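You operate a simulated robot arm through the tools that you are given. There is no shell and no other tool. Be economical: measure what you need, move in short steps, check, and stop when the job is done.

Carry out the task below with a simulated robot arm. There is one attempt and no reset: what you move stays moved.

## Task
Drop the two discs beside the dispenser into it, draw one for winder A's tensioner, set the card's tension.
Fine: slide back in, arm over the disc.

The check looks at the end state, three seconds after you hand in, the way a careful person would. Anything else that was tipped, shoved, dropped, spilled or broken makes it a failure.

## Robot
A 6-joint arm with a two-finger parallel gripper, fixed in place. Base frame: the origin is at the foot of the arm, x ahead of it, y to its left, z up; the work surface is at about z = 1040. Units: mm, degrees, N and s.
With the tool pointing down near the work surface it reaches from about 100 to 640 mm from the base axis. Its first joint turns from -66.0 to 66.0 degrees. Payload 2.9 kg.
Tool frame: the origin (TCP) lies between the finger pads and is the grasp point; the fingertips stand 30 mm ahead of it; z points along the fingers, y is the line along which they close. Largest opening 110 mm; finger width 20, thickness 10; the body of the gripper, 48 by 112 mm, starts 55 mm behind the TCP.
Orientation is that of the tool frame in the base frame, as a unit quaternion [x, y, z, w]. With the fingers straight down and closing along the base's y, the tool's x points along the base's -x, its y along +y and its z along -z.

## Interface
- The arm moves only by the tool send_rows. Its arguments are lists of equal length, an entry for each row: "dp": the shift along the tool's x, y, z in mm, a list of three; "angular": the turn, a rotation vector about the tool's x, y, z in rad, a list of three; "claw": the gripper command, from -1 (fully open) to 1 (shut), values between in proportion. In form: {"dp": [[tx, ty, tz], ...], "angular": [[rx, ry, rz], ...], "claw": [claw, ...]}. A call has 1 to 12 rows; each row shifts and turns the commanded pose from where the row before left it, along the tool's axes as they then stand. A row lasts 0.2 s, in which the tool goes at most 50 mm and 8.6 degrees; a call with a longer step from one row to the next is refused whole, and so is a gripper value outside its range. A pose out of reach is approached as far as the arm can. The call stops where the force on the tool passes 50 N (or 10 N more than at its start, if that is more) or the arm is blocked; 0.2 s more then pass. Each finger travels about 108 mm/s and halts on what it meets, pressing with about 27 N; the grip force reading is that of the motor and also rises with nothing between the fingers. The clock runs only during rows and for 0.2 s after the last one: add rows that do not move to give the fingers time. The reply holds the time, the measured pose of the TCP, the force on the tool along the base axes, the opening and the grip force, in the units named above and with some noise, with the torque about the TCP (base axes, N m) and any sound that the robot's microphone picked up.
- Cameras (640 x 400 px; columns grow to the right, rows downward): "scene" is fixed at [76.8, 428.3, 1412.8]; the picture's right is [-0.78, -0.62, 0.00], its down [-0.18, 0.22, -0.96] and it looks along [0.60, -0.75, -0.28] (base axes); focal length 321 px, centre (320, 200). "wrist" rides on the gripper at [72, 17, -103] in the tool frame; the picture's right is [-0.23, 0.97, 0.00], its down [-0.76, -0.18, -0.62] and it looks along [-0.61, -0.14, 0.78] (tool axes); focal length 222 px, centre (320, 200). There is no depth. A picture from a camera that has moved, and an enlarged one, comes with that camera's place and axes in the base frame and with its lens.
- get_image(camera): a new picture of that camera. The clock stands still meanwhile.
- enlarge(camera, box): a new picture of the part [left, top, right, bottom] of that camera's present view, enlarged. The clock stands still meanwhile.
- close_job(): hands the job in; it is judged then, once.

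Go step by step. Nothing tells you positions but the pictures and the camera data: compare them with the known pose of the tool, close in by small moves and look again before you grip or let go. The budget is 120 turns and 76 pictures, counting those below and the enlarged ones. Unless the task says otherwise, let go and move clear before handing in, and close with one line.

The tools are called after ">>>" as name(argument=value, ...) on one line, values as JSON. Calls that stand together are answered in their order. send_rows: Moves the arm, as the interface text tells. Its arguments: {"type":"object","properties":{"dp":{"type":"array"},"angular":{"type":"array"},"claw":{"type":"array"}},"required":["dp","angular","claw"]} The other tools are called the same way: get_image (camera) takes a picture; enlarge (camera, box) takes an enlarged picture of a part of a camera's view; close_job () hands the job in.

At the start:

```text
t: 0.0
eef_pos: [387.9, -3.7, 1294.5]
ee_rot: [-0.001, 1.0, -0.001, 0.0]
ft_force: [0.3, 0.6, -0.7]
torque: [0.0, 0.02, -0.02]
gripper_width: 110.1
gripper_force: 0.0
```

scene: 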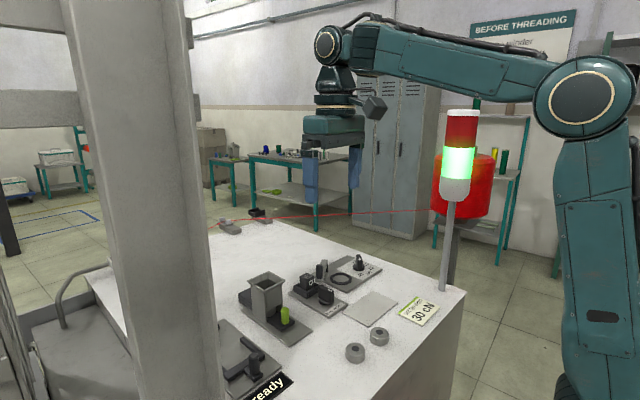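
wrist: 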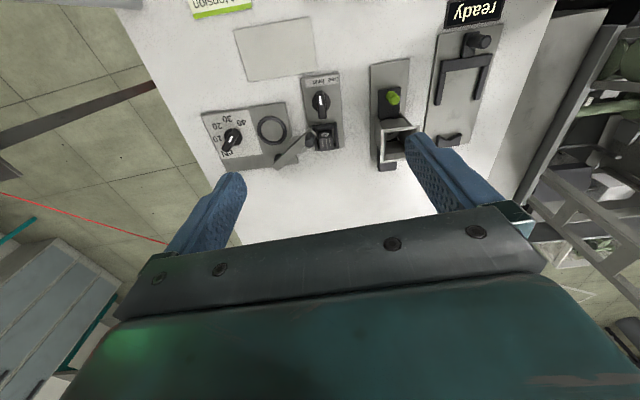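

The table carries a dispenser (hopper with a green-knobbed slide), a tensioner with a dial, a pad, a card reading 30 cN and two discs. I'll look closer before moving.

>>> enlarge(camera="scene", box=[220, 240, 460, 390])

>>> enlarge(camera="wrist", box=[180, 0, 520, 200])

>>> enlarge(camera="scene", box=[440, 0, 600, 100])

```text
2.67 times, centred on (340, 315) of scene
camera zoom: at [76.8, 428.3, 1412.8], right [-0.78, -0.62, 0.0], down [-0.18, 0.22, -0.96], along [0.6, -0.75, -0.28], focal length 857 px, centre (267, -107)
```

zoom: 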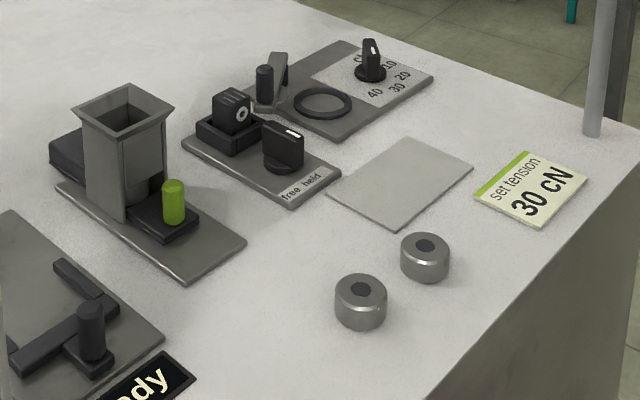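

```text
1.88 times, centred on (350, 100) of wrist
camera zoom: at [315.3, 14.1, 1398.3], right [0.23, 0.97, 0.0], down [0.76, -0.18, 0.62], along [0.61, -0.14, -0.78], focal length 418 px, centre (264, 388)
```

zoom: 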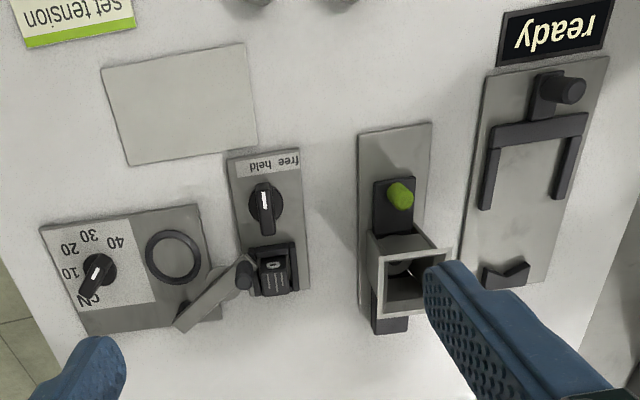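

```text
4.00 times, centred on (520, 50) of scene
camera zoom: at [76.8, 428.3, 1412.8], right [-0.78, -0.62, 0.0], down [-0.18, 0.22, -0.96], along [0.6, -0.75, -0.28], focal length 1286 px, centre (-480, 800)
```

zoom: 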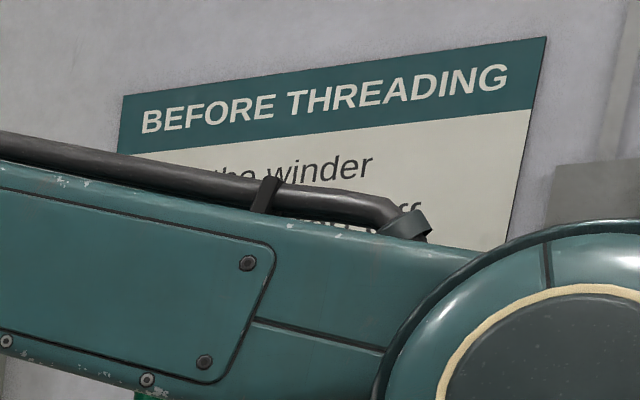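

The sign behind the arm is partly hidden, and the discs sit just outside the wrist view. I'll draw the tool back to see both.

>>> send_rows(dp=[[40, 0, 0], [40, 0, 0], [40, 0, 0], [40, 0, 0], [0, 0, 0]], angular=[[0, 0, 0], [0, 0, 0], [0, 0, 0], [0, 0, 0], [0, 0, 0]], claw=[-1, -1, -1, -1, -1])

>>> get_image(camera="wrist")

>>> get_image(camera="scene")

```text
t: 1.2
eef_pos: [227.1, -1.3, 1295.3]
ee_rot: [-0.001, 1.0, 0.001, 0.0]
ft_force: [-0.8, 0.5, 0.1]
torque: [0.0, 0.03, 0.02]
gripper_width: 110.0
gripper_force: 0.1
```

```text
70 pictures are left
camera wrist: at [154.9, 15.7, 1398.5], right [0.23, 0.97, 0.0], down [0.76, -0.18, 0.62], along [0.61, -0.14, -0.78], focal length 222 px, centre (320, 200)
```

wrist: 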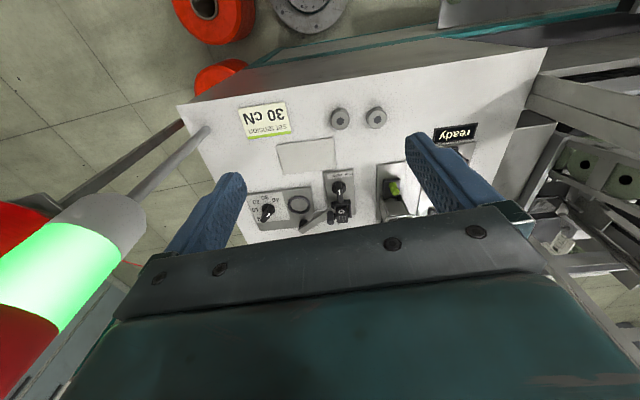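

```text
69 pictures are left
```

scene: 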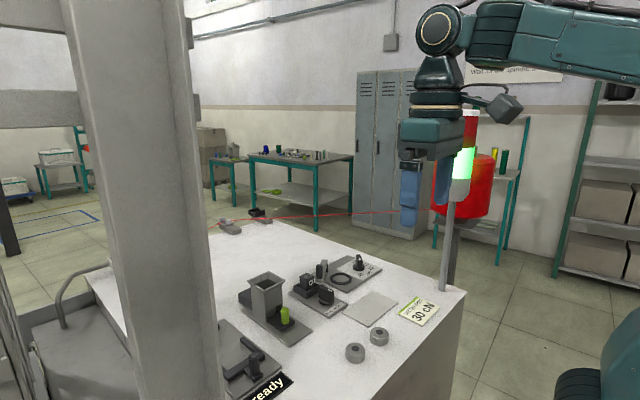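

The sign is still hidden; I'll extend the arm forward and lower, so the links drop below the line of sight.

>>> send_rows(dp=[[-49, 0, 0], [-49, 0, 0], [-49, 0, 0], [-49, 0, 0], [-49, 0, 0], [-49, 0, 0], [-30, 0, 30], [0, 0, 40], [0, 0, 0]], angular=[[0, 0, 0], [0, 0, 0], [0, 0, 0], [0, 0, 0], [0, 0, 0], [0, 0, 0], [0, 0, 0], [0, 0, 0], [0, 0, 0]], claw=[-1, -1, -1, -1, -1, -1, -1, -1, -1])

>>> enlarge(camera="scene", box=[380, 0, 640, 162])

```text
t: 2.6
eef_pos: [520.2, -1.3, 1271.1]
ee_rot: [0.0, 1.0, -0.001, -0.02]
ft_force: [13.1, 2.1, -20.5]
torque: [-0.41, 0.05, -0.22]
gripper_width: 109.8
gripper_force: 0.1
out of reach, approached as far as the arm can: row 6
stopped in row 7: the force on the tool passed its limit at 86 N (the readings are from after the stop); the commanded pose is now the measured one
```

```text
2.46 times, centred on (510, 81) of scene
camera zoom: at [76.8, 428.3, 1412.8], right [-0.78, -0.62, 0.0], down [-0.18, 0.22, -0.96], along [0.6, -0.75, -0.28], focal length 791 px, centre (-148, 493)
```

zoom: 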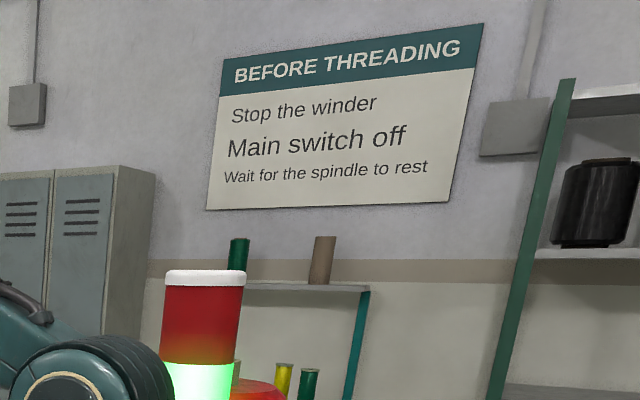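

The sign is general threading advice. The tool felt a force, so I check what it met.

>>> get_image(camera="scene")

>>> get_image(camera="wrist")

```text
67 pictures are left
```

scene: 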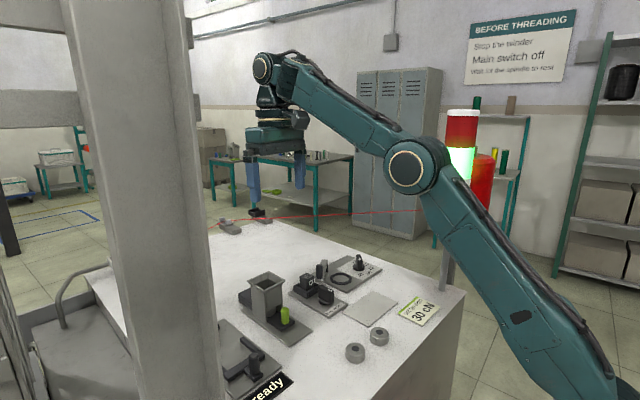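

```text
66 pictures are left
camera wrist: at [452.1, 15.6, 1378.4], right [0.23, 0.97, -0.01], down [0.79, -0.18, 0.59], along [0.58, -0.14, -0.81], focal length 222 px, centre (320, 200)
```

wrist: 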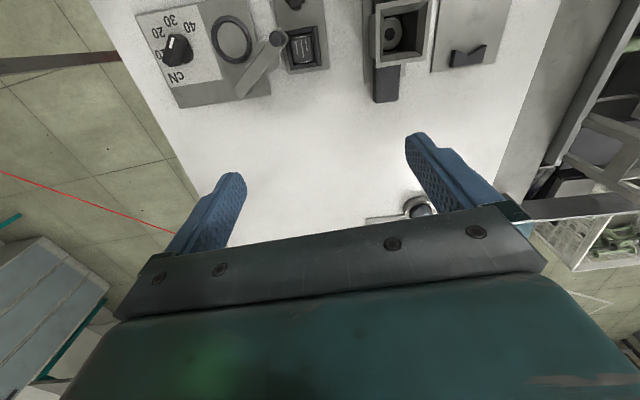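

Nothing appears touched; it was the reach limit. I'll look more closely at the far devices and at the tensioner area while the arm is out of the way.

>>> enlarge(camera="scene", box=[190, 190, 350, 290])

>>> enlarge(camera="wrist", box=[120, 0, 500, 237])

>>> enlarge(camera="scene", box=[270, 240, 398, 320])

```text
4.00 times, centred on (270, 240) of scene
camera zoom: at [76.8, 428.3, 1412.8], right [-0.78, -0.62, 0.0], down [-0.18, 0.22, -0.96], along [0.6, -0.75, -0.28], focal length 1286 px, centre (520, 40)
```

zoom: 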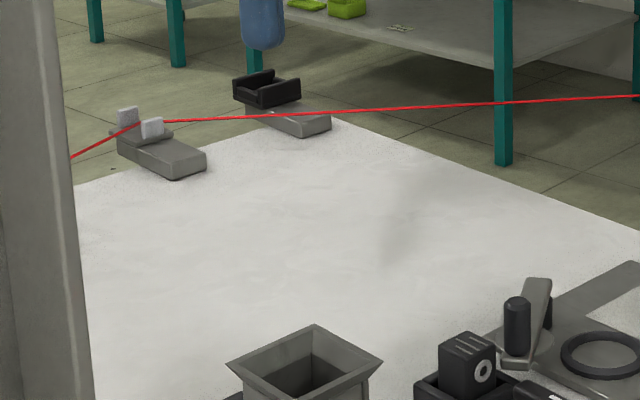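

```text
1.68 times, centred on (310, 118) of wrist
camera zoom: at [452.1, 15.6, 1378.4], right [0.23, 0.97, -0.01], down [0.79, -0.18, 0.59], along [0.58, -0.14, -0.81], focal length 374 px, centre (337, 337)
```

zoom: 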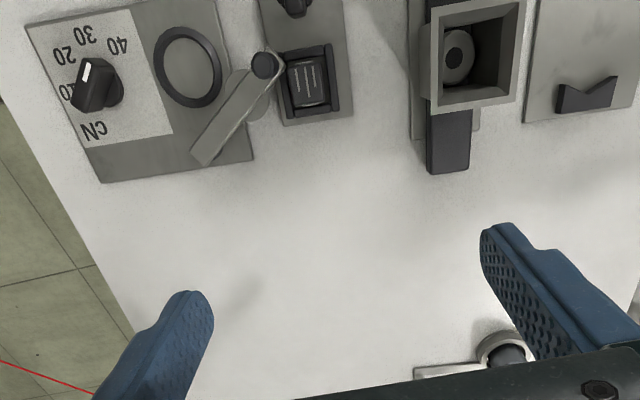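

```text
5.00 times, centred on (334, 280) of scene
camera zoom: at [76.8, 428.3, 1412.8], right [-0.78, -0.62, 0.0], down [-0.18, 0.22, -0.96], along [0.6, -0.75, -0.28], focal length 1607 px, centre (250, -200)
```

zoom: 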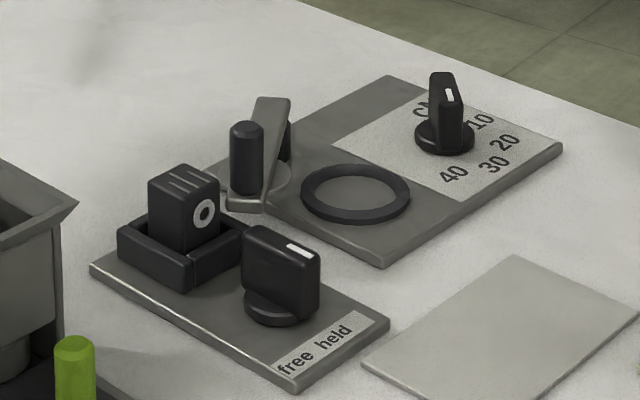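

The devices are clear: a hopper with a slide, a free/held switch, and a tensioner with ring, swing arm and dial. I'll retract above the discs for a good look at them, with tool upright again.

>>> send_rows(dp=[[40, 0, 0], [45, 0, 0], [45, 0, 0], [45, 0, 0], [45, 0, 20], [40, 0, 30], [0, 0, 0]], angular=[[0, -0.04, 0], [0, 0, 0], [0, 0, 0], [0, 0, 0], [0, 0, 0], [0, 0, 0], [0, 0, 0]], claw=[-1, -1, -1, -1, -1, -1, -1])

>>> get_image(camera="wrist")

```text
t: 4.2
eef_pos: [256.4, -2.1, 1222.9]
ee_rot: [-0.001, 1.0, 0.0, -0.002]
ft_force: [-0.1, 0.1, -0.1]
torque: [0.01, -0.02, 0.02]
gripper_width: 110.1
gripper_force: 0.0
```

```text
62 pictures are left
camera wrist: at [185.0, 15.0, 1326.7], right [0.23, 0.97, 0.0], down [0.76, -0.18, 0.62], along [0.6, -0.14, -0.78], focal length 222 px, centre (320, 200)
```

wrist: 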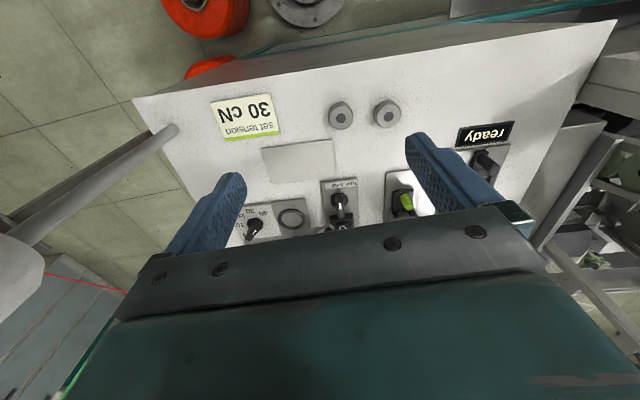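

The two discs are at about (271, 21) and (282, 72); the hopper knob is near (416, 93), ring (433, -90), dial (423, -152). I'll descend above the second disc with a narrower opening.

>>> send_rows(dp=[[-13, 37, 10], [-12, 37, 20], [0, 0, 32], [0, 0, 30], [0, 0, 0]], angular=[[0, 0, 0], [0, 0, 0], [0, 0, 0], [0, 0, 0], [0, 0, 0]], claw=[0.1, 0.1, 0.1, 0.1, 0.1])

>>> get_image(camera="wrist")

>>> enlarge(camera="scene", box=[220, 240, 460, 390])

```text
t: 5.5
eef_pos: [283.0, 73.1, 1132.3]
ee_rot: [0.0, 1.0, 0.001, -0.002]
ft_force: [0.0, -0.2, -0.5]
torque: [-0.01, 0.03, 0.01]
gripper_width: 49.7
gripper_force: 0.1
```

```text
61 pictures are left
camera wrist: at [211.4, 89.5, 1236.2], right [0.23, 0.97, 0.0], down [0.76, -0.18, 0.62], along [0.6, -0.14, -0.78], focal length 222 px, centre (320, 200)
```

wrist: 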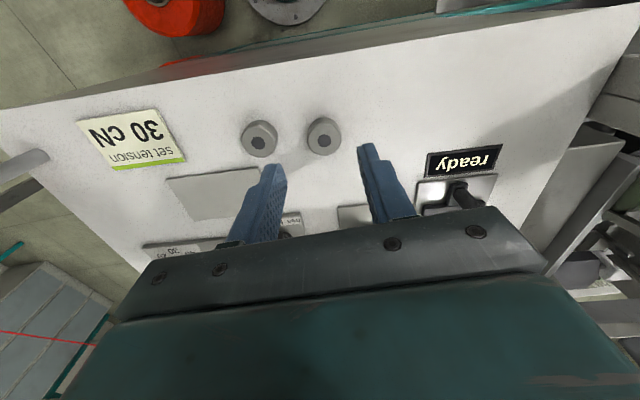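

```text
2.67 times, centred on (340, 315) of scene
camera zoom: at [76.8, 428.4, 1412.8], right [-0.78, -0.62, 0.0], down [-0.18, 0.22, -0.96], along [0.6, -0.75, -0.28], focal length 857 px, centre (267, -107)
```

zoom: 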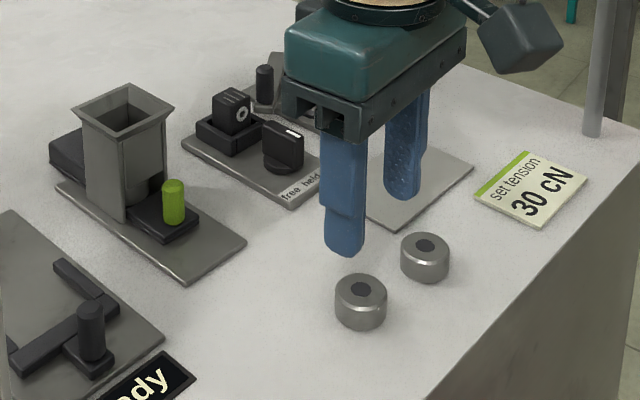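

Disc 2 is at about (289, 74.5). Descending around it in two stages.

>>> send_rows(dp=[[-6, 1.4, 0], [0, 0, 25], [0, 0, 20], [0, 0, 12], [0, 0, 0]], angular=[[0, 0, 0], [0, 0, 0], [0, 0, 0], [0, 0, 0], [0, 0, 0]], claw=[0.1, 0.1, 0.1, 0.1, 0.1])

>>> enlarge(camera="scene", box=[300, 290, 428, 370])

>>> get_image(camera="wrist")

```text
t: 6.7
eef_pos: [289.3, 73.4, 1074.0]
ee_rot: [0.0, 1.0, 0.0, -0.002]
ft_force: [-0.5, -1.0, 0.3]
torque: [0.01, 0.02, 0.02]
gripper_width: 49.6
gripper_force: 0.1
```

```text
5.00 times, centred on (364, 330) of scene
camera zoom: at [76.8, 428.3, 1412.8], right [-0.78, -0.62, 0.0], down [-0.18, 0.22, -0.96], along [0.6, -0.75, -0.28], focal length 1607 px, centre (100, -450)
```

zoom: 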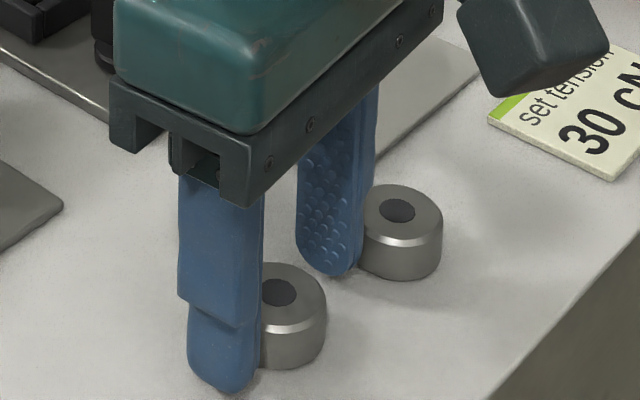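

```text
58 pictures are left
camera wrist: at [217.0, 90.2, 1178.5], right [0.23, 0.97, 0.0], down [0.76, -0.18, 0.62], along [0.6, -0.14, -0.78], focal length 222 px, centre (320, 200)
```

wrist: 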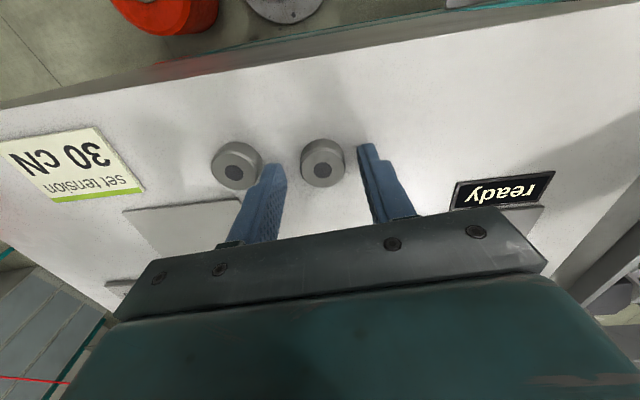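

Disc centre measures (289, 75), between the fingers. Closing.

>>> send_rows(dp=[[0, 1, 0], [0, 0, 0], [0, 0, 0], [0, 0, 0], [0, 0, 0]], angular=[[0, 0, 0], [0, 0, 0], [0, 0, 0], [0, 0, 0], [0, 0, 0]], claw=[0.3, 0.6, 0.8, 0.8, 0.8])

```text
t: 7.8
eef_pos: [289.2, 74.7, 1075.5]
ee_rot: [-0.001, 1.0, -0.001, -0.002]
ft_force: [-1.0, -0.2, -0.2]
torque: [-0.01, -0.03, 0.01]
gripper_width: 28.7
gripper_force: 26.9
```

Held, 28.7 mm across. Lifting and moving toward the hopper to measure it.

>>> send_rows(dp=[[0, 0, -30], [0, 0, -45], [0, 0, -45], [-30, 0, 0], [-30, 0, 0], [0, 0, 0]], angular=[[0, 0, 0], [0, 0, 0], [0, 0, 0], [0, 0, 0], [0, 0, 0], [0, 0, 0]], claw=[0.8, 0.8, 0.8, 0.8, 0.8, 0.8])

>>> get_image(camera="wrist")

>>> enlarge(camera="scene", box=[200, 190, 392, 310])

```text
t: 9.2
eef_pos: [349.8, 72.6, 1194.6]
ee_rot: [-0.002, 1.0, 0.0, -0.003]
ft_force: [0.2, 0.4, -0.2]
torque: [0.0, 0.0, 0.0]
gripper_width: 28.7
gripper_force: 27.1
```

```text
57 pictures are left
camera wrist: at [277.6, 90.7, 1298.4], right [0.23, 0.97, 0.0], down [0.76, -0.18, 0.62], along [0.6, -0.14, -0.78], focal length 222 px, centre (320, 200)
```

wrist: 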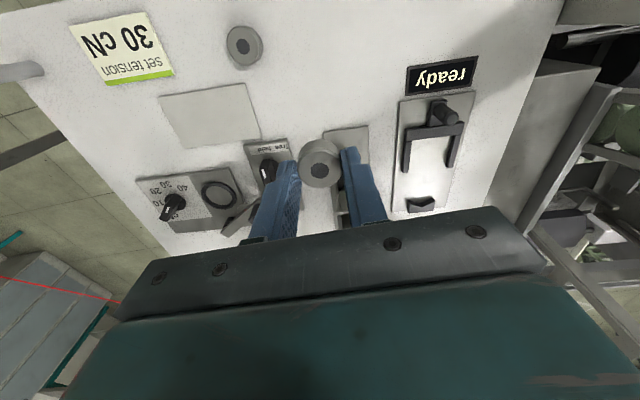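

```text
3.33 times, centred on (296, 250) of scene
camera zoom: at [76.8, 428.3, 1412.8], right [-0.78, -0.62, 0.0], down [-0.18, 0.22, -0.96], along [0.6, -0.75, -0.28], focal length 1072 px, centre (400, 33)
```

zoom: 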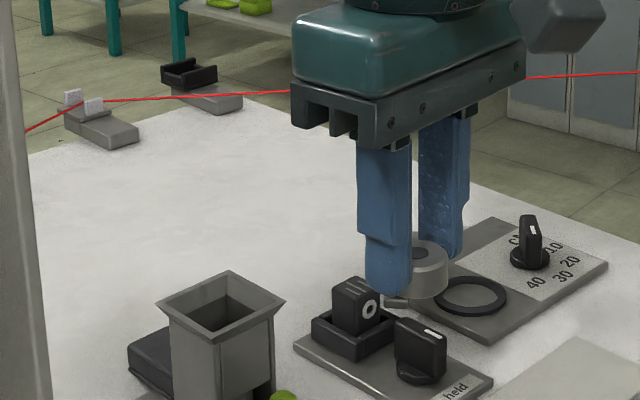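

Triangulating the two views puts the hopper mouth centre at about (467, 90), rim z ≈ 1115. Moving above it, staying high.

>>> send_rows(dp=[[-40, 6, 0], [-40, 6, 0], [-37, 5.5, 0], [0, 0, 25], [0, 0, 10], [0, 0, 0]], angular=[[0, 0, 0], [0, 0, 0], [0, 0, 0], [0, 0, 0], [0, 0, 0], [0, 0, 0]], claw=[0.8, 0.8, 0.8, 0.8, 0.8, 0.8])

>>> get_image(camera="wrist")

>>> enlarge(camera="scene", box=[200, 220, 360, 320])

```text
t: 10.7
eef_pos: [467.8, 92.7, 1158.0]
ee_rot: [0.0, 1.0, -0.001, -0.001]
ft_force: [0.9, -0.1, -1.0]
torque: [0.03, -0.01, 0.0]
gripper_width: 28.2
gripper_force: 26.9
```

```text
55 pictures are left
camera wrist: at [395.2, 109.9, 1262.0], right [0.23, 0.97, 0.0], down [0.76, -0.18, 0.62], along [0.6, -0.14, -0.78], focal length 222 px, centre (320, 200)
```

wrist: 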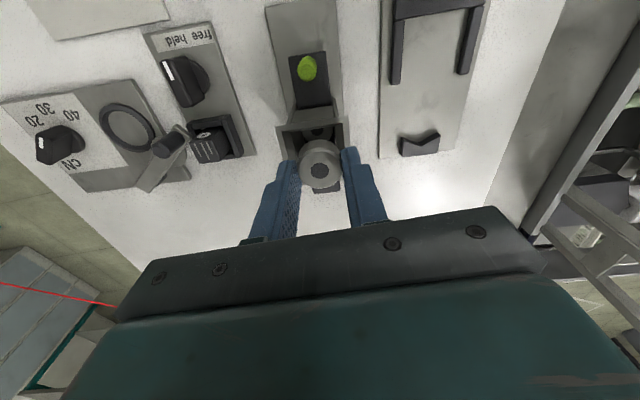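

```text
4.00 times, centred on (280, 270) of scene
camera zoom: at [76.8, 428.3, 1412.8], right [-0.78, -0.62, 0.0], down [-0.18, 0.22, -0.96], along [0.6, -0.75, -0.28], focal length 1286 px, centre (480, -80)
```

zoom: 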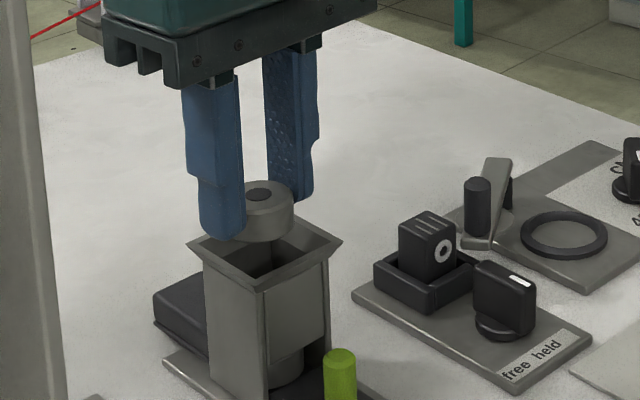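

Hopper mouth centre confirmed at about (469, 91.5). Lowering slightly so the disc is at the rim, then opening.

>>> send_rows(dp=[[-1.5, -1, 4], [0, 0, 5], [0, 0, 0]], angular=[[0, 0, 0], [0, 0, 0], [0, 0, 0]], claw=[0.8, 0.8, 0.8])

>>> enlarge(camera="scene", box=[220, 240, 316, 300])

>>> enlarge(camera="wrist", box=[240, 80, 400, 180])

```text
t: 11.4
eef_pos: [468.6, 91.0, 1148.8]
ee_rot: [0.0, 1.0, 0.0, -0.002]
ft_force: [0.8, 0.3, 0.1]
torque: [0.0, 0.06, 0.0]
gripper_width: 28.7
gripper_force: 27.2
```

```text
6.67 times, centred on (268, 270) of scene
camera zoom: at [76.8, 428.3, 1412.8], right [-0.78, -0.62, 0.0], down [-0.18, 0.22, -0.96], along [0.6, -0.75, -0.28], focal length 2143 px, centre (667, -267)
```

zoom: 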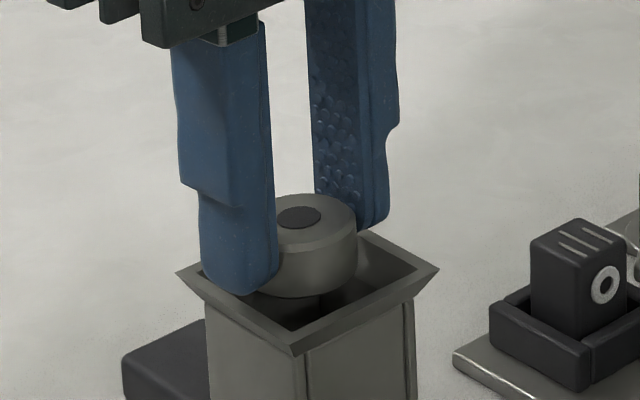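

```text
4.00 times, centred on (320, 130) of wrist
camera zoom: at [396.5, 108.9, 1253.3], right [0.23, 0.97, 0.0], down [0.76, -0.18, 0.62], along [0.6, -0.14, -0.78], focal length 888 px, centre (320, 480)
```

zoom: 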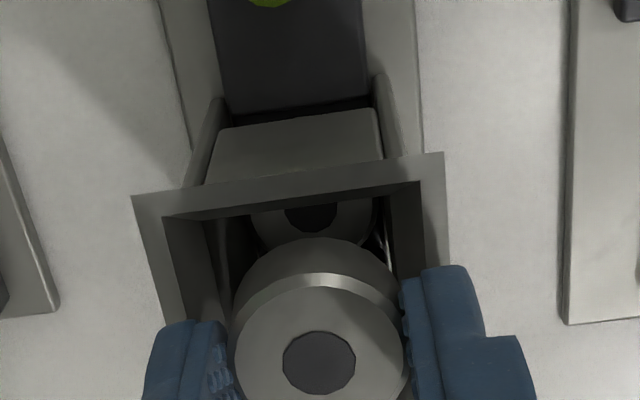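

The disc sits over the mouth, centred. Releasing.

>>> send_rows(dp=[[0, 0, 0], [0, 0, 0], [0, 0, 0], [0, 0, -20], [0, 0, -30]], angular=[[0, 0, 0], [0, 0, 0], [0, 0, 0], [0, 0, 0], [0, 0, 0]], claw=[0.3, 0.1, 0.1, 0.1, 0.1])

>>> enlarge(camera="wrist", box=[160, 0, 480, 200])

>>> enlarge(camera="scene", box=[200, 220, 360, 320])

```text
t: 12.7
eef_pos: [470.0, 91.0, 1199.0]
ee_rot: [0.0, 1.0, 0.0, -0.002]
ft_force: [0.0, -0.4, 0.4]
torque: [-0.04, 0.0, 0.01]
gripper_width: 49.4
gripper_force: 0.0
```

```text
2.00 times, centred on (320, 100) of wrist
camera zoom: at [397.7, 108.4, 1302.4], right [0.23, 0.97, 0.0], down [0.76, -0.18, 0.62], along [0.6, -0.14, -0.79], focal length 444 px, centre (320, 400)
```

zoom: 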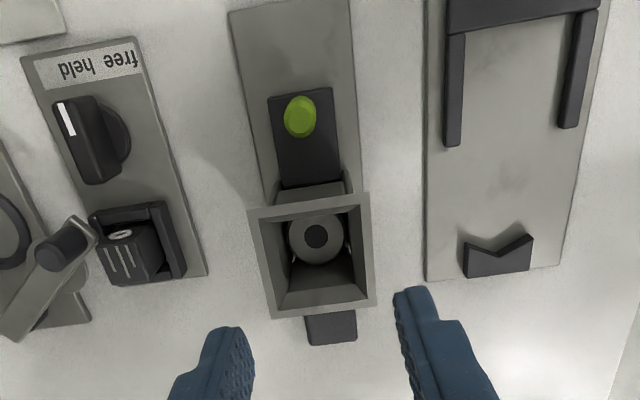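

```text
4.00 times, centred on (280, 270) of scene
camera zoom: at [76.8, 428.3, 1412.8], right [-0.78, -0.62, 0.0], down [-0.18, 0.22, -0.96], along [0.6, -0.75, -0.28], focal length 1286 px, centre (480, -80)
```

zoom: 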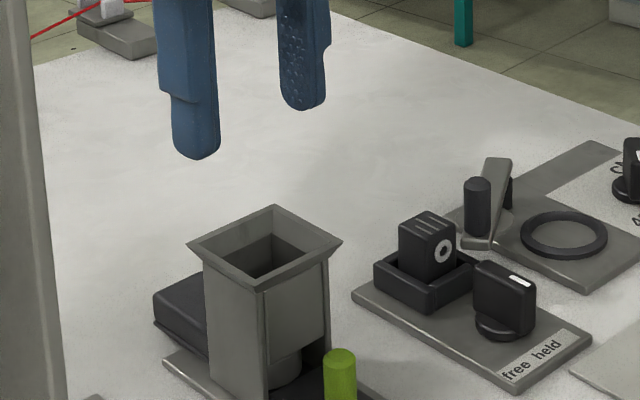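

It fell flat into the hopper. Going for the other disc near (278, 21).

>>> send_rows(dp=[[40, -14, 0], [40, -14, 0], [40, -14, 0], [40, -14, 0], [32, -14, 15], [0, 0, 40], [0, 0, 25], [0, 0, 0]], angular=[[0, 0, 0], [0, 0, 0], [0, 0, 0], [0, 0, 0], [0, 0, 0], [0, 0, 0], [0, 0, 0], [0, 0, 0]], claw=[0.1, 0.1, 0.1, 0.1, 0.1, 0.1, 0.1, 0.1])

>>> get_image(camera="wrist")

```text
t: 14.4
eef_pos: [275.3, 21.9, 1121.9]
ee_rot: [-0.001, 1.0, 0.0, 0.0]
ft_force: [-0.5, -0.4, 0.0]
torque: [-0.02, -0.01, -0.02]
gripper_width: 49.3
gripper_force: 0.1
```

```text
49 pictures are left
camera wrist: at [203.3, 39.1, 1225.5], right [0.23, 0.97, 0.0], down [0.76, -0.18, 0.62], along [0.6, -0.14, -0.78], focal length 222 px, centre (320, 200)
```

wrist: 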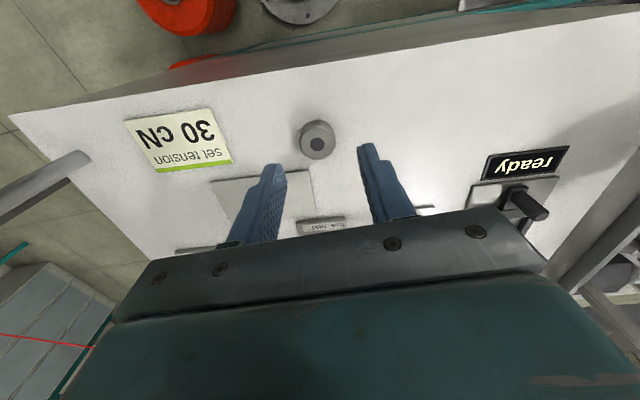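

Disc 1 at about (279, 19.5). Descending and closing.

>>> send_rows(dp=[[-3.5, -2, 0], [0, 0, 20], [0, 0, 17], [0, 0, 10], [0, 0, 0], [0, 0, 0], [0, 0, 0], [0, 0, 0]], angular=[[0, 0, 0], [0, 0, 0], [0, 0, 0], [0, 0, 0], [0, 0, 0], [0, 0, 0], [0, 0, 0], [0, 0, 0]], claw=[0.1, 0.1, 0.1, 0.1, 0.3, 0.6, 0.8, 0.8])

>>> enlarge(camera="scene", box=[300, 290, 428, 370])

```text
t: 16.2
eef_pos: [278.9, 20.2, 1073.8]
ee_rot: [-0.001, 1.0, 0.0, -0.002]
ft_force: [-0.6, 0.6, 0.9]
torque: [0.01, 0.02, 0.01]
gripper_width: 28.2
gripper_force: 26.8
```

```text
5.00 times, centred on (364, 330) of scene
camera zoom: at [76.8, 428.3, 1412.8], right [-0.78, -0.62, 0.0], down [-0.18, 0.22, -0.96], along [0.6, -0.75, -0.28], focal length 1607 px, centre (100, -450)
```

zoom: 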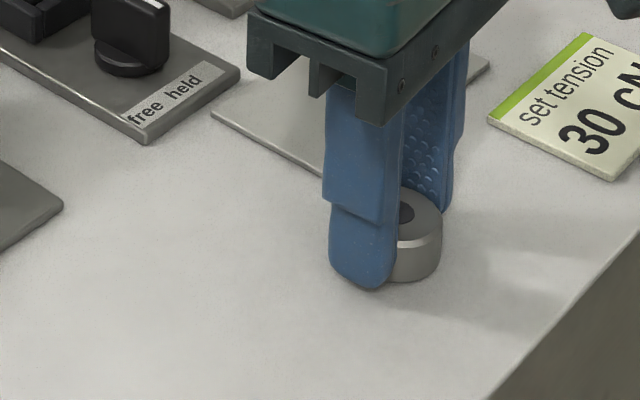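

Held. Lifting and taking it over the hopper.

>>> send_rows(dp=[[0, 0, -30], [0, 0, -45], [0, 0, -30], [-38, 14, 0], [-38, 14, 0], [-38, 14, 0], [-38, 14, 0], [-38, 15.3, 0], [0, 0, 15], [0, 0, 10], [0, 0, 0]], angular=[[0, 0, 0], [0, 0, 0], [0, 0, 0], [0, 0, 0], [0, 0, 0], [0, 0, 0], [0, 0, 0], [0, 0, 0], [0, 0, 0], [0, 0, 0], [0, 0, 0]], claw=[0.8, 0.8, 0.8, 0.8, 0.8, 0.8, 0.8, 0.8, 0.8, 0.8, 0.8])

>>> enlarge(camera="wrist", box=[240, 80, 400, 180])

```text
t: 18.6
eef_pos: [469.7, 90.0, 1154.0]
ee_rot: [0.0, 1.0, -0.001, -0.002]
ft_force: [-0.1, -0.6, -0.1]
torque: [0.0, -0.03, -0.01]
gripper_width: 28.6
gripper_force: 27.2
```

```text
4.00 times, centred on (320, 130) of wrist
camera zoom: at [397.2, 107.6, 1257.8], right [0.23, 0.97, 0.0], down [0.76, -0.18, 0.62], along [0.6, -0.14, -0.78], focal length 888 px, centre (320, 480)
```

zoom: 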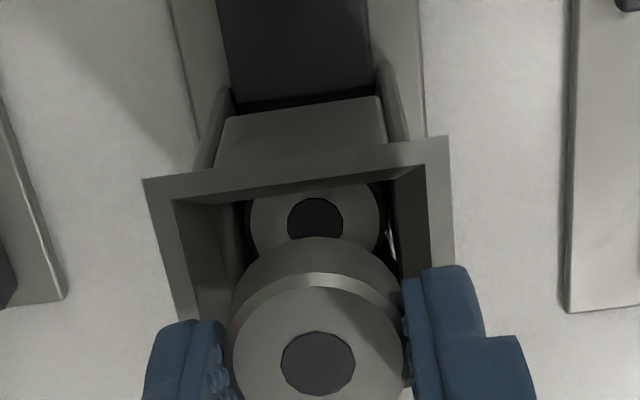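

Same alignment as before (1 mm to the side). Lowering 5 mm and releasing.

>>> send_rows(dp=[[1, 1, 5], [0, 0, 0], [0, 0, 0], [0, 0, 0], [0, 0, 0], [0, 0, -20], [0, 0, -30]], angular=[[0, 0, 0], [0, 0, 0], [0, 0, 0], [0, 0, 0], [0, 0, 0], [0, 0, 0], [0, 0, 0]], claw=[0.8, 0.8, 0.3, 0.1, 0.1, 0.1, 0.1])

>>> enlarge(camera="wrist", box=[160, 0, 480, 200])

>>> enlarge(camera="scene", box=[220, 255, 332, 325])

```text
t: 20.2
eef_pos: [467.8, 92.1, 1198.0]
ee_rot: [-0.001, 1.0, 0.0, -0.002]
ft_force: [0.0, 0.0, 0.9]
torque: [0.02, 0.02, 0.02]
gripper_width: 49.2
gripper_force: 0.1
```

```text
2.00 times, centred on (320, 100) of wrist
camera zoom: at [395.9, 109.7, 1301.4], right [0.23, 0.97, 0.0], down [0.76, -0.18, 0.62], along [0.6, -0.14, -0.78], focal length 444 px, centre (320, 400)
```

zoom: 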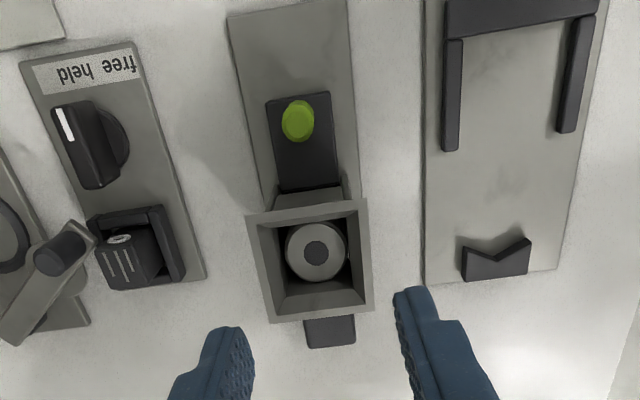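

```text
5.71 times, centred on (276, 290) of scene
camera zoom: at [76.8, 428.3, 1412.8], right [-0.78, -0.62, 0.0], down [-0.18, 0.22, -0.96], along [0.6, -0.75, -0.28], focal length 1837 px, centre (571, -314)
```

zoom: 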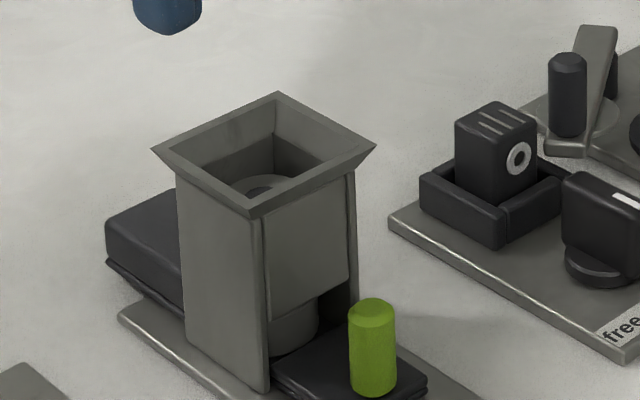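

Both discs are in. The slide knob is at about (418.5, 95), top z 1081, slide axis yawed about −6°. I'll align with it and stop just above.

>>> send_rows(dp=[[25, 1.5, 0], [24.3, 1.6, 0], [0, 0, 0], [0, 0, 40], [0, 0, 30], [0, 0, 0]], angular=[[0, 0, 0], [0, 0, 0], [0, 0, 0.105], [0, 0, 0], [0, 0, 0], [0, 0, 0]], claw=[0.25, 0.25, 0.25, 0.25, 0.25, 0.25])

>>> get_image(camera="wrist")

>>> enlarge(camera="scene", box=[220, 240, 348, 320])

```text
t: 21.6
eef_pos: [417.0, 95.8, 1129.2]
ee_rot: [0.052, 0.999, 0.0, -0.002]
ft_force: [0.1, -0.1, 0.0]
torque: [0.0, 0.02, 0.0]
gripper_width: 41.3
gripper_force: 0.0
```

```text
44 pictures are left
camera wrist: at [348.0, 119.8, 1232.9], right [0.33, 0.94, 0.0], down [0.74, -0.26, 0.62], along [0.59, -0.2, -0.78], focal length 222 px, centre (320, 200)
```

wrist: 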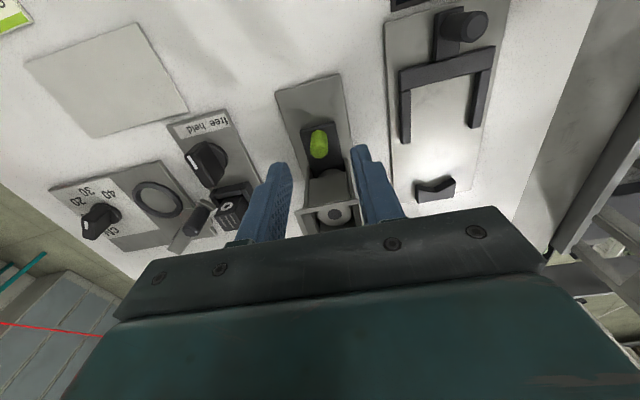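

```text
5.00 times, centred on (284, 280) of scene
camera zoom: at [76.8, 428.3, 1412.8], right [-0.78, -0.62, 0.0], down [-0.18, 0.22, -0.96], along [0.6, -0.75, -0.28], focal length 1607 px, centre (500, -200)
```

zoom: 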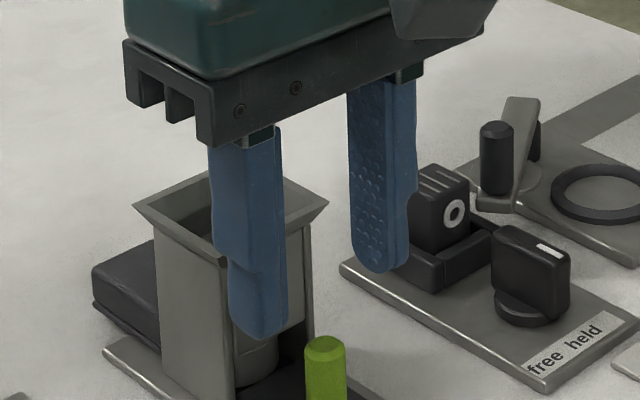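

Checking the knob position more precisely.

>>> enlarge(camera="wrist", box=[256, 80, 384, 160])

```text
5.00 times, centred on (320, 120) of wrist
camera zoom: at [348.0, 119.8, 1232.9], right [0.33, 0.94, 0.0], down [0.74, -0.26, 0.62], along [0.59, -0.2, -0.78], focal length 1111 px, centre (320, 600)
```

zoom: 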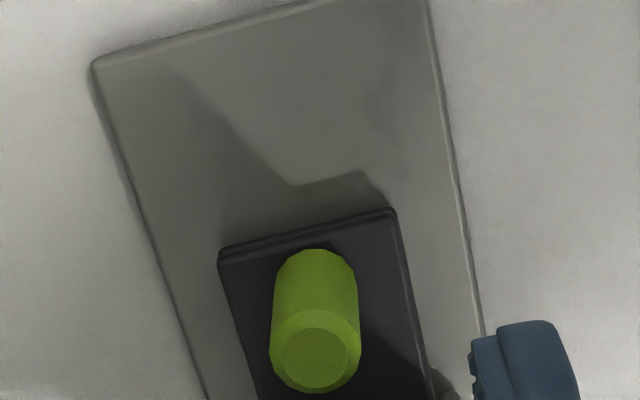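

Knob confirmed at (419, 95). Descending around it and gripping.

>>> send_rows(dp=[[-1.7, -0.5, 14], [0, 0, 15], [0, 0, 10], [0, 0, 0], [0, 0, 0], [0, 0, 0]], angular=[[0, 0, 0], [0, 0, 0], [0, 0, 0], [0, 0, 0], [0, 0, 0], [0, 0, 0]], claw=[0.25, 0.25, 0.25, 0.6, 0.9, 0.9])

>>> enlarge(camera="scene", box=[220, 255, 348, 335])

```text
t: 23.1
eef_pos: [420.7, 94.2, 1090.4]
ee_rot: [0.053, 0.999, 0.0, -0.002]
ft_force: [-0.5, 1.7, -1.2]
torque: [-0.47, -0.29, -0.02]
gripper_width: 12.7
gripper_force: 45.4
```

```text
5.00 times, centred on (284, 295) of scene
camera zoom: at [76.8, 428.4, 1412.8], right [-0.78, -0.62, 0.0], down [-0.18, 0.22, -0.96], along [0.6, -0.75, -0.28], focal length 1607 px, centre (500, -275)
```

zoom: 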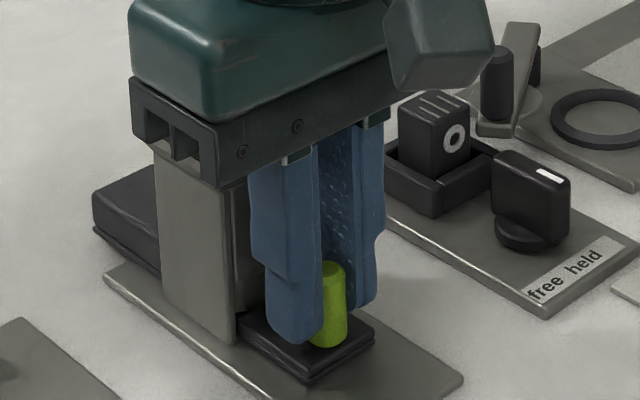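

Knob gripped. Pulling the slide out in small steps.

>>> send_rows(dp=[[5, 0, 0], [8, 0, 0], [8, 0, 0], [8, 0, 0], [0, 0, 0]], angular=[[0, 0, 0], [0, 0, 0], [0, 0, 0], [0, 0, 0], [0, 0, 0]], claw=[0.9, 0.9, 0.9, 0.9, 0.9])

>>> enlarge(camera="scene", box=[220, 255, 348, 335])

```text
t: 24.2
eef_pos: [392.3, 95.8, 1089.3]
ee_rot: [0.053, 0.999, 0.0, -0.002]
ft_force: [-0.4, -11.2, -8.1]
torque: [0.23, 0.27, 0.0]
gripper_width: 12.8
gripper_force: 45.3
```

```text
5.00 times, centred on (284, 295) of scene
camera zoom: at [76.8, 428.0, 1412.9], right [-0.78, -0.62, 0.0], down [-0.18, 0.22, -0.96], along [0.6, -0.75, -0.28], focal length 1607 px, centre (500, -275)
```

zoom: 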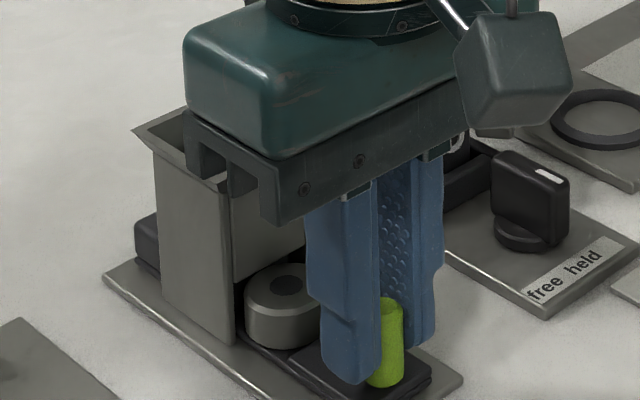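

The disc is coming out with the slide. A slight side load; correcting 1 mm and pulling further.

>>> send_rows(dp=[[5, -1.2, 0], [6, -0.3, 0], [6, -0.2, 0], [0, 0, 0]], angular=[[0, 0, 0], [0, 0, 0], [0, 0, 0], [0, 0, 0]], claw=[0.9, 0.9, 0.9, 0.9])

>>> enlarge(camera="scene", box=[220, 255, 348, 335])

```text
t: 25.2
eef_pos: [375.6, 98.2, 1089.3]
ee_rot: [0.051, 0.999, 0.0, -0.003]
ft_force: [0.0, 7.0, -21.2]
torque: [-0.3, -0.1, -0.05]
gripper_width: 12.8
gripper_force: 45.4
```

```text
5.00 times, centred on (284, 295) of scene
camera zoom: at [77.0, 428.7, 1412.7], right [-0.78, -0.62, 0.0], down [-0.18, 0.22, -0.96], along [0.6, -0.75, -0.28], focal length 1607 px, centre (500, -275)
```

zoom: 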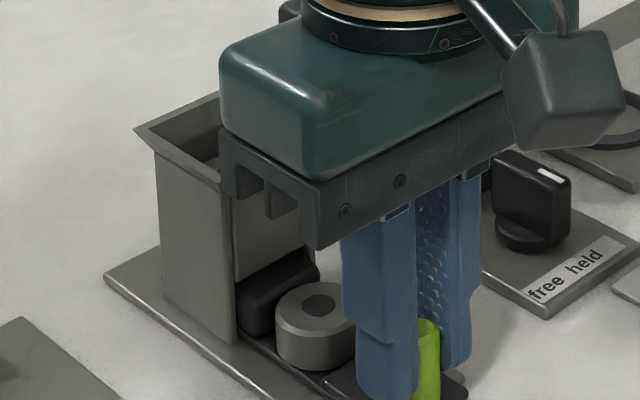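

The disc is fully exposed on the slide. Releasing the knob and rising for a look.

>>> send_rows(dp=[[0, 0, 0], [0, 0, 0], [0, 0, -30], [0, 0, -30], [0, 0, 0]], angular=[[0, 0, 0], [0, 0, 0], [0, 0, 0], [0, 0, 0], [0, 0, 0]], claw=[0.3, 0.15, 0.15, 0.15, 0.15])

>>> enlarge(camera="wrist", box=[160, 60, 480, 260])

>>> enlarge(camera="scene", box=[220, 255, 348, 335])

```text
t: 26.4
eef_pos: [376.0, 96.9, 1150.5]
ee_rot: [0.053, 0.999, 0.001, -0.001]
ft_force: [0.0, 0.4, 0.2]
torque: [0.0, 0.0, 0.02]
gripper_width: 46.9
gripper_force: 0.0
```

```text
2.00 times, centred on (320, 160) of wrist
camera zoom: at [305.8, 122.5, 1254.2], right [0.33, 0.94, 0.0], down [0.74, -0.26, 0.62], along [0.59, -0.2, -0.78], focal length 444 px, centre (320, 280)
```

zoom: 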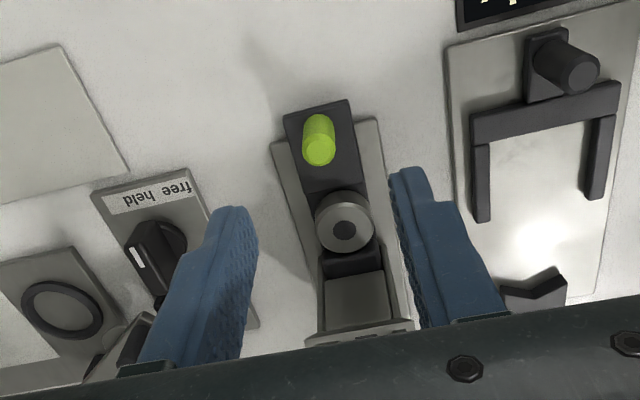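

```text
5.00 times, centred on (284, 295) of scene
camera zoom: at [76.8, 428.3, 1412.8], right [-0.78, -0.62, 0.0], down [-0.18, 0.22, -0.96], along [0.6, -0.75, -0.28], focal length 1607 px, centre (500, -275)
```

zoom: 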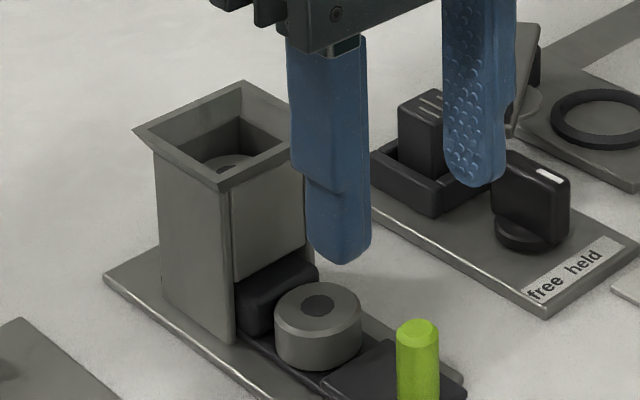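

The disc on the slide is at about (424.5, 95), top z ≈ 1063. Moving above it and descending part way.

>>> send_rows(dp=[[-24, 1.6, 0], [-24.2, 1.6, 0], [0, 0, 30], [0, 0, 0]], angular=[[0, 0, 0], [0, 0, 0], [0, 0, 0], [0, 0, 0]], claw=[0.15, 0.15, 0.15, 0.15])

>>> enlarge(camera="wrist", box=[240, 80, 400, 180])

>>> enlarge(camera="scene", box=[220, 255, 348, 335])

```text
t: 27.4
eef_pos: [423.3, 96.4, 1121.3]
ee_rot: [0.053, 0.999, 0.0, -0.002]
ft_force: [0.5, 0.3, 0.2]
torque: [0.03, 0.0, -0.01]
gripper_width: 46.8
gripper_force: 0.1
```

```text
4.00 times, centred on (320, 130) of wrist
camera zoom: at [353.7, 122.0, 1225.0], right [0.33, 0.94, 0.0], down [0.74, -0.26, 0.62], along [0.59, -0.2, -0.78], focal length 888 px, centre (320, 480)
```

zoom: 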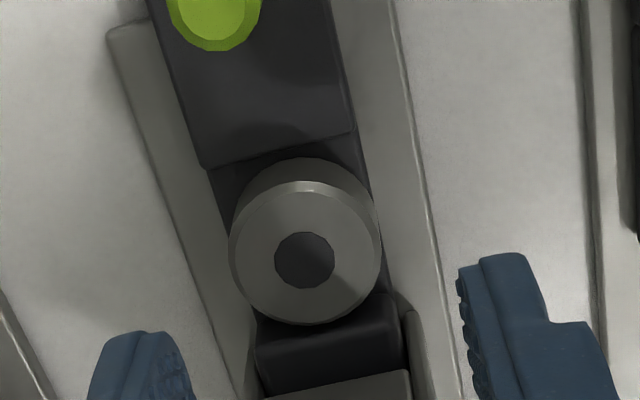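

```text
5.00 times, centred on (284, 295) of scene
camera zoom: at [76.8, 428.3, 1412.8], right [-0.78, -0.62, 0.0], down [-0.18, 0.22, -0.96], along [0.6, -0.75, -0.28], focal length 1607 px, centre (500, -275)
```

zoom: 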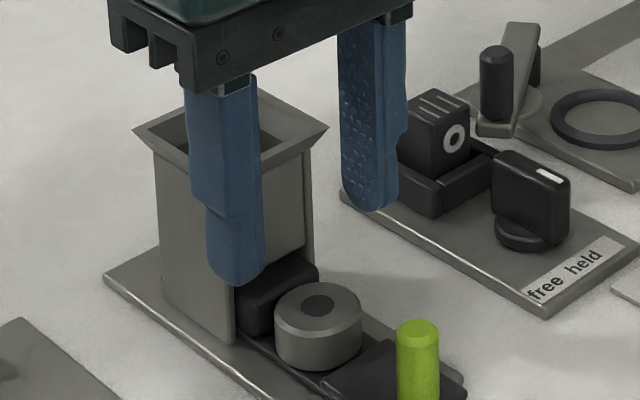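

Aligned to within a millimetre. Descending and gripping the disc high.

>>> send_rows(dp=[[0.3, -0.8, 15], [0, 0, 13], [0, 0, 9.5], [0, 0, 0], [0, 0, 0], [0, 0, 0], [0, 0, 0]], angular=[[0, 0, 0], [0, 0, 0], [0, 0, 0], [0, 0, 0], [0, 0, 0], [0, 0, 0], [0, 0, 0]], claw=[0.15, 0.15, 0.15, 0.15, 0.4, 0.8, 0.8])

>>> enlarge(camera="scene", box=[220, 255, 348, 335])

```text
t: 29.1
eef_pos: [422.7, 95.2, 1082.6]
ee_rot: [0.052, 0.999, 0.0, -0.001]
ft_force: [0.3, -0.4, -0.7]
torque: [0.0, 0.01, -0.01]
gripper_width: 28.5
gripper_force: 27.1
```

```text
5.00 times, centred on (284, 295) of scene
camera zoom: at [76.8, 428.3, 1412.8], right [-0.78, -0.62, 0.0], down [-0.18, 0.22, -0.96], along [0.6, -0.75, -0.28], focal length 1607 px, centre (500, -275)
```

zoom: 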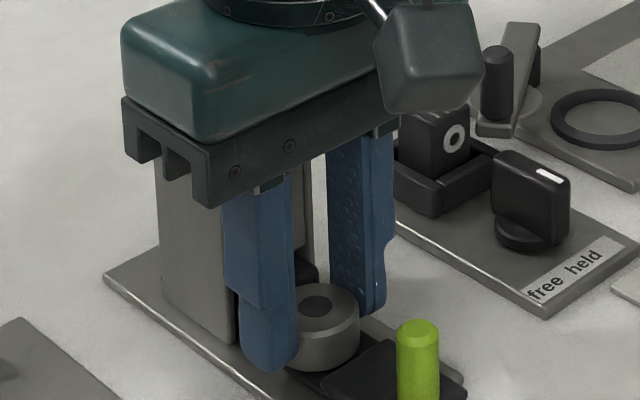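

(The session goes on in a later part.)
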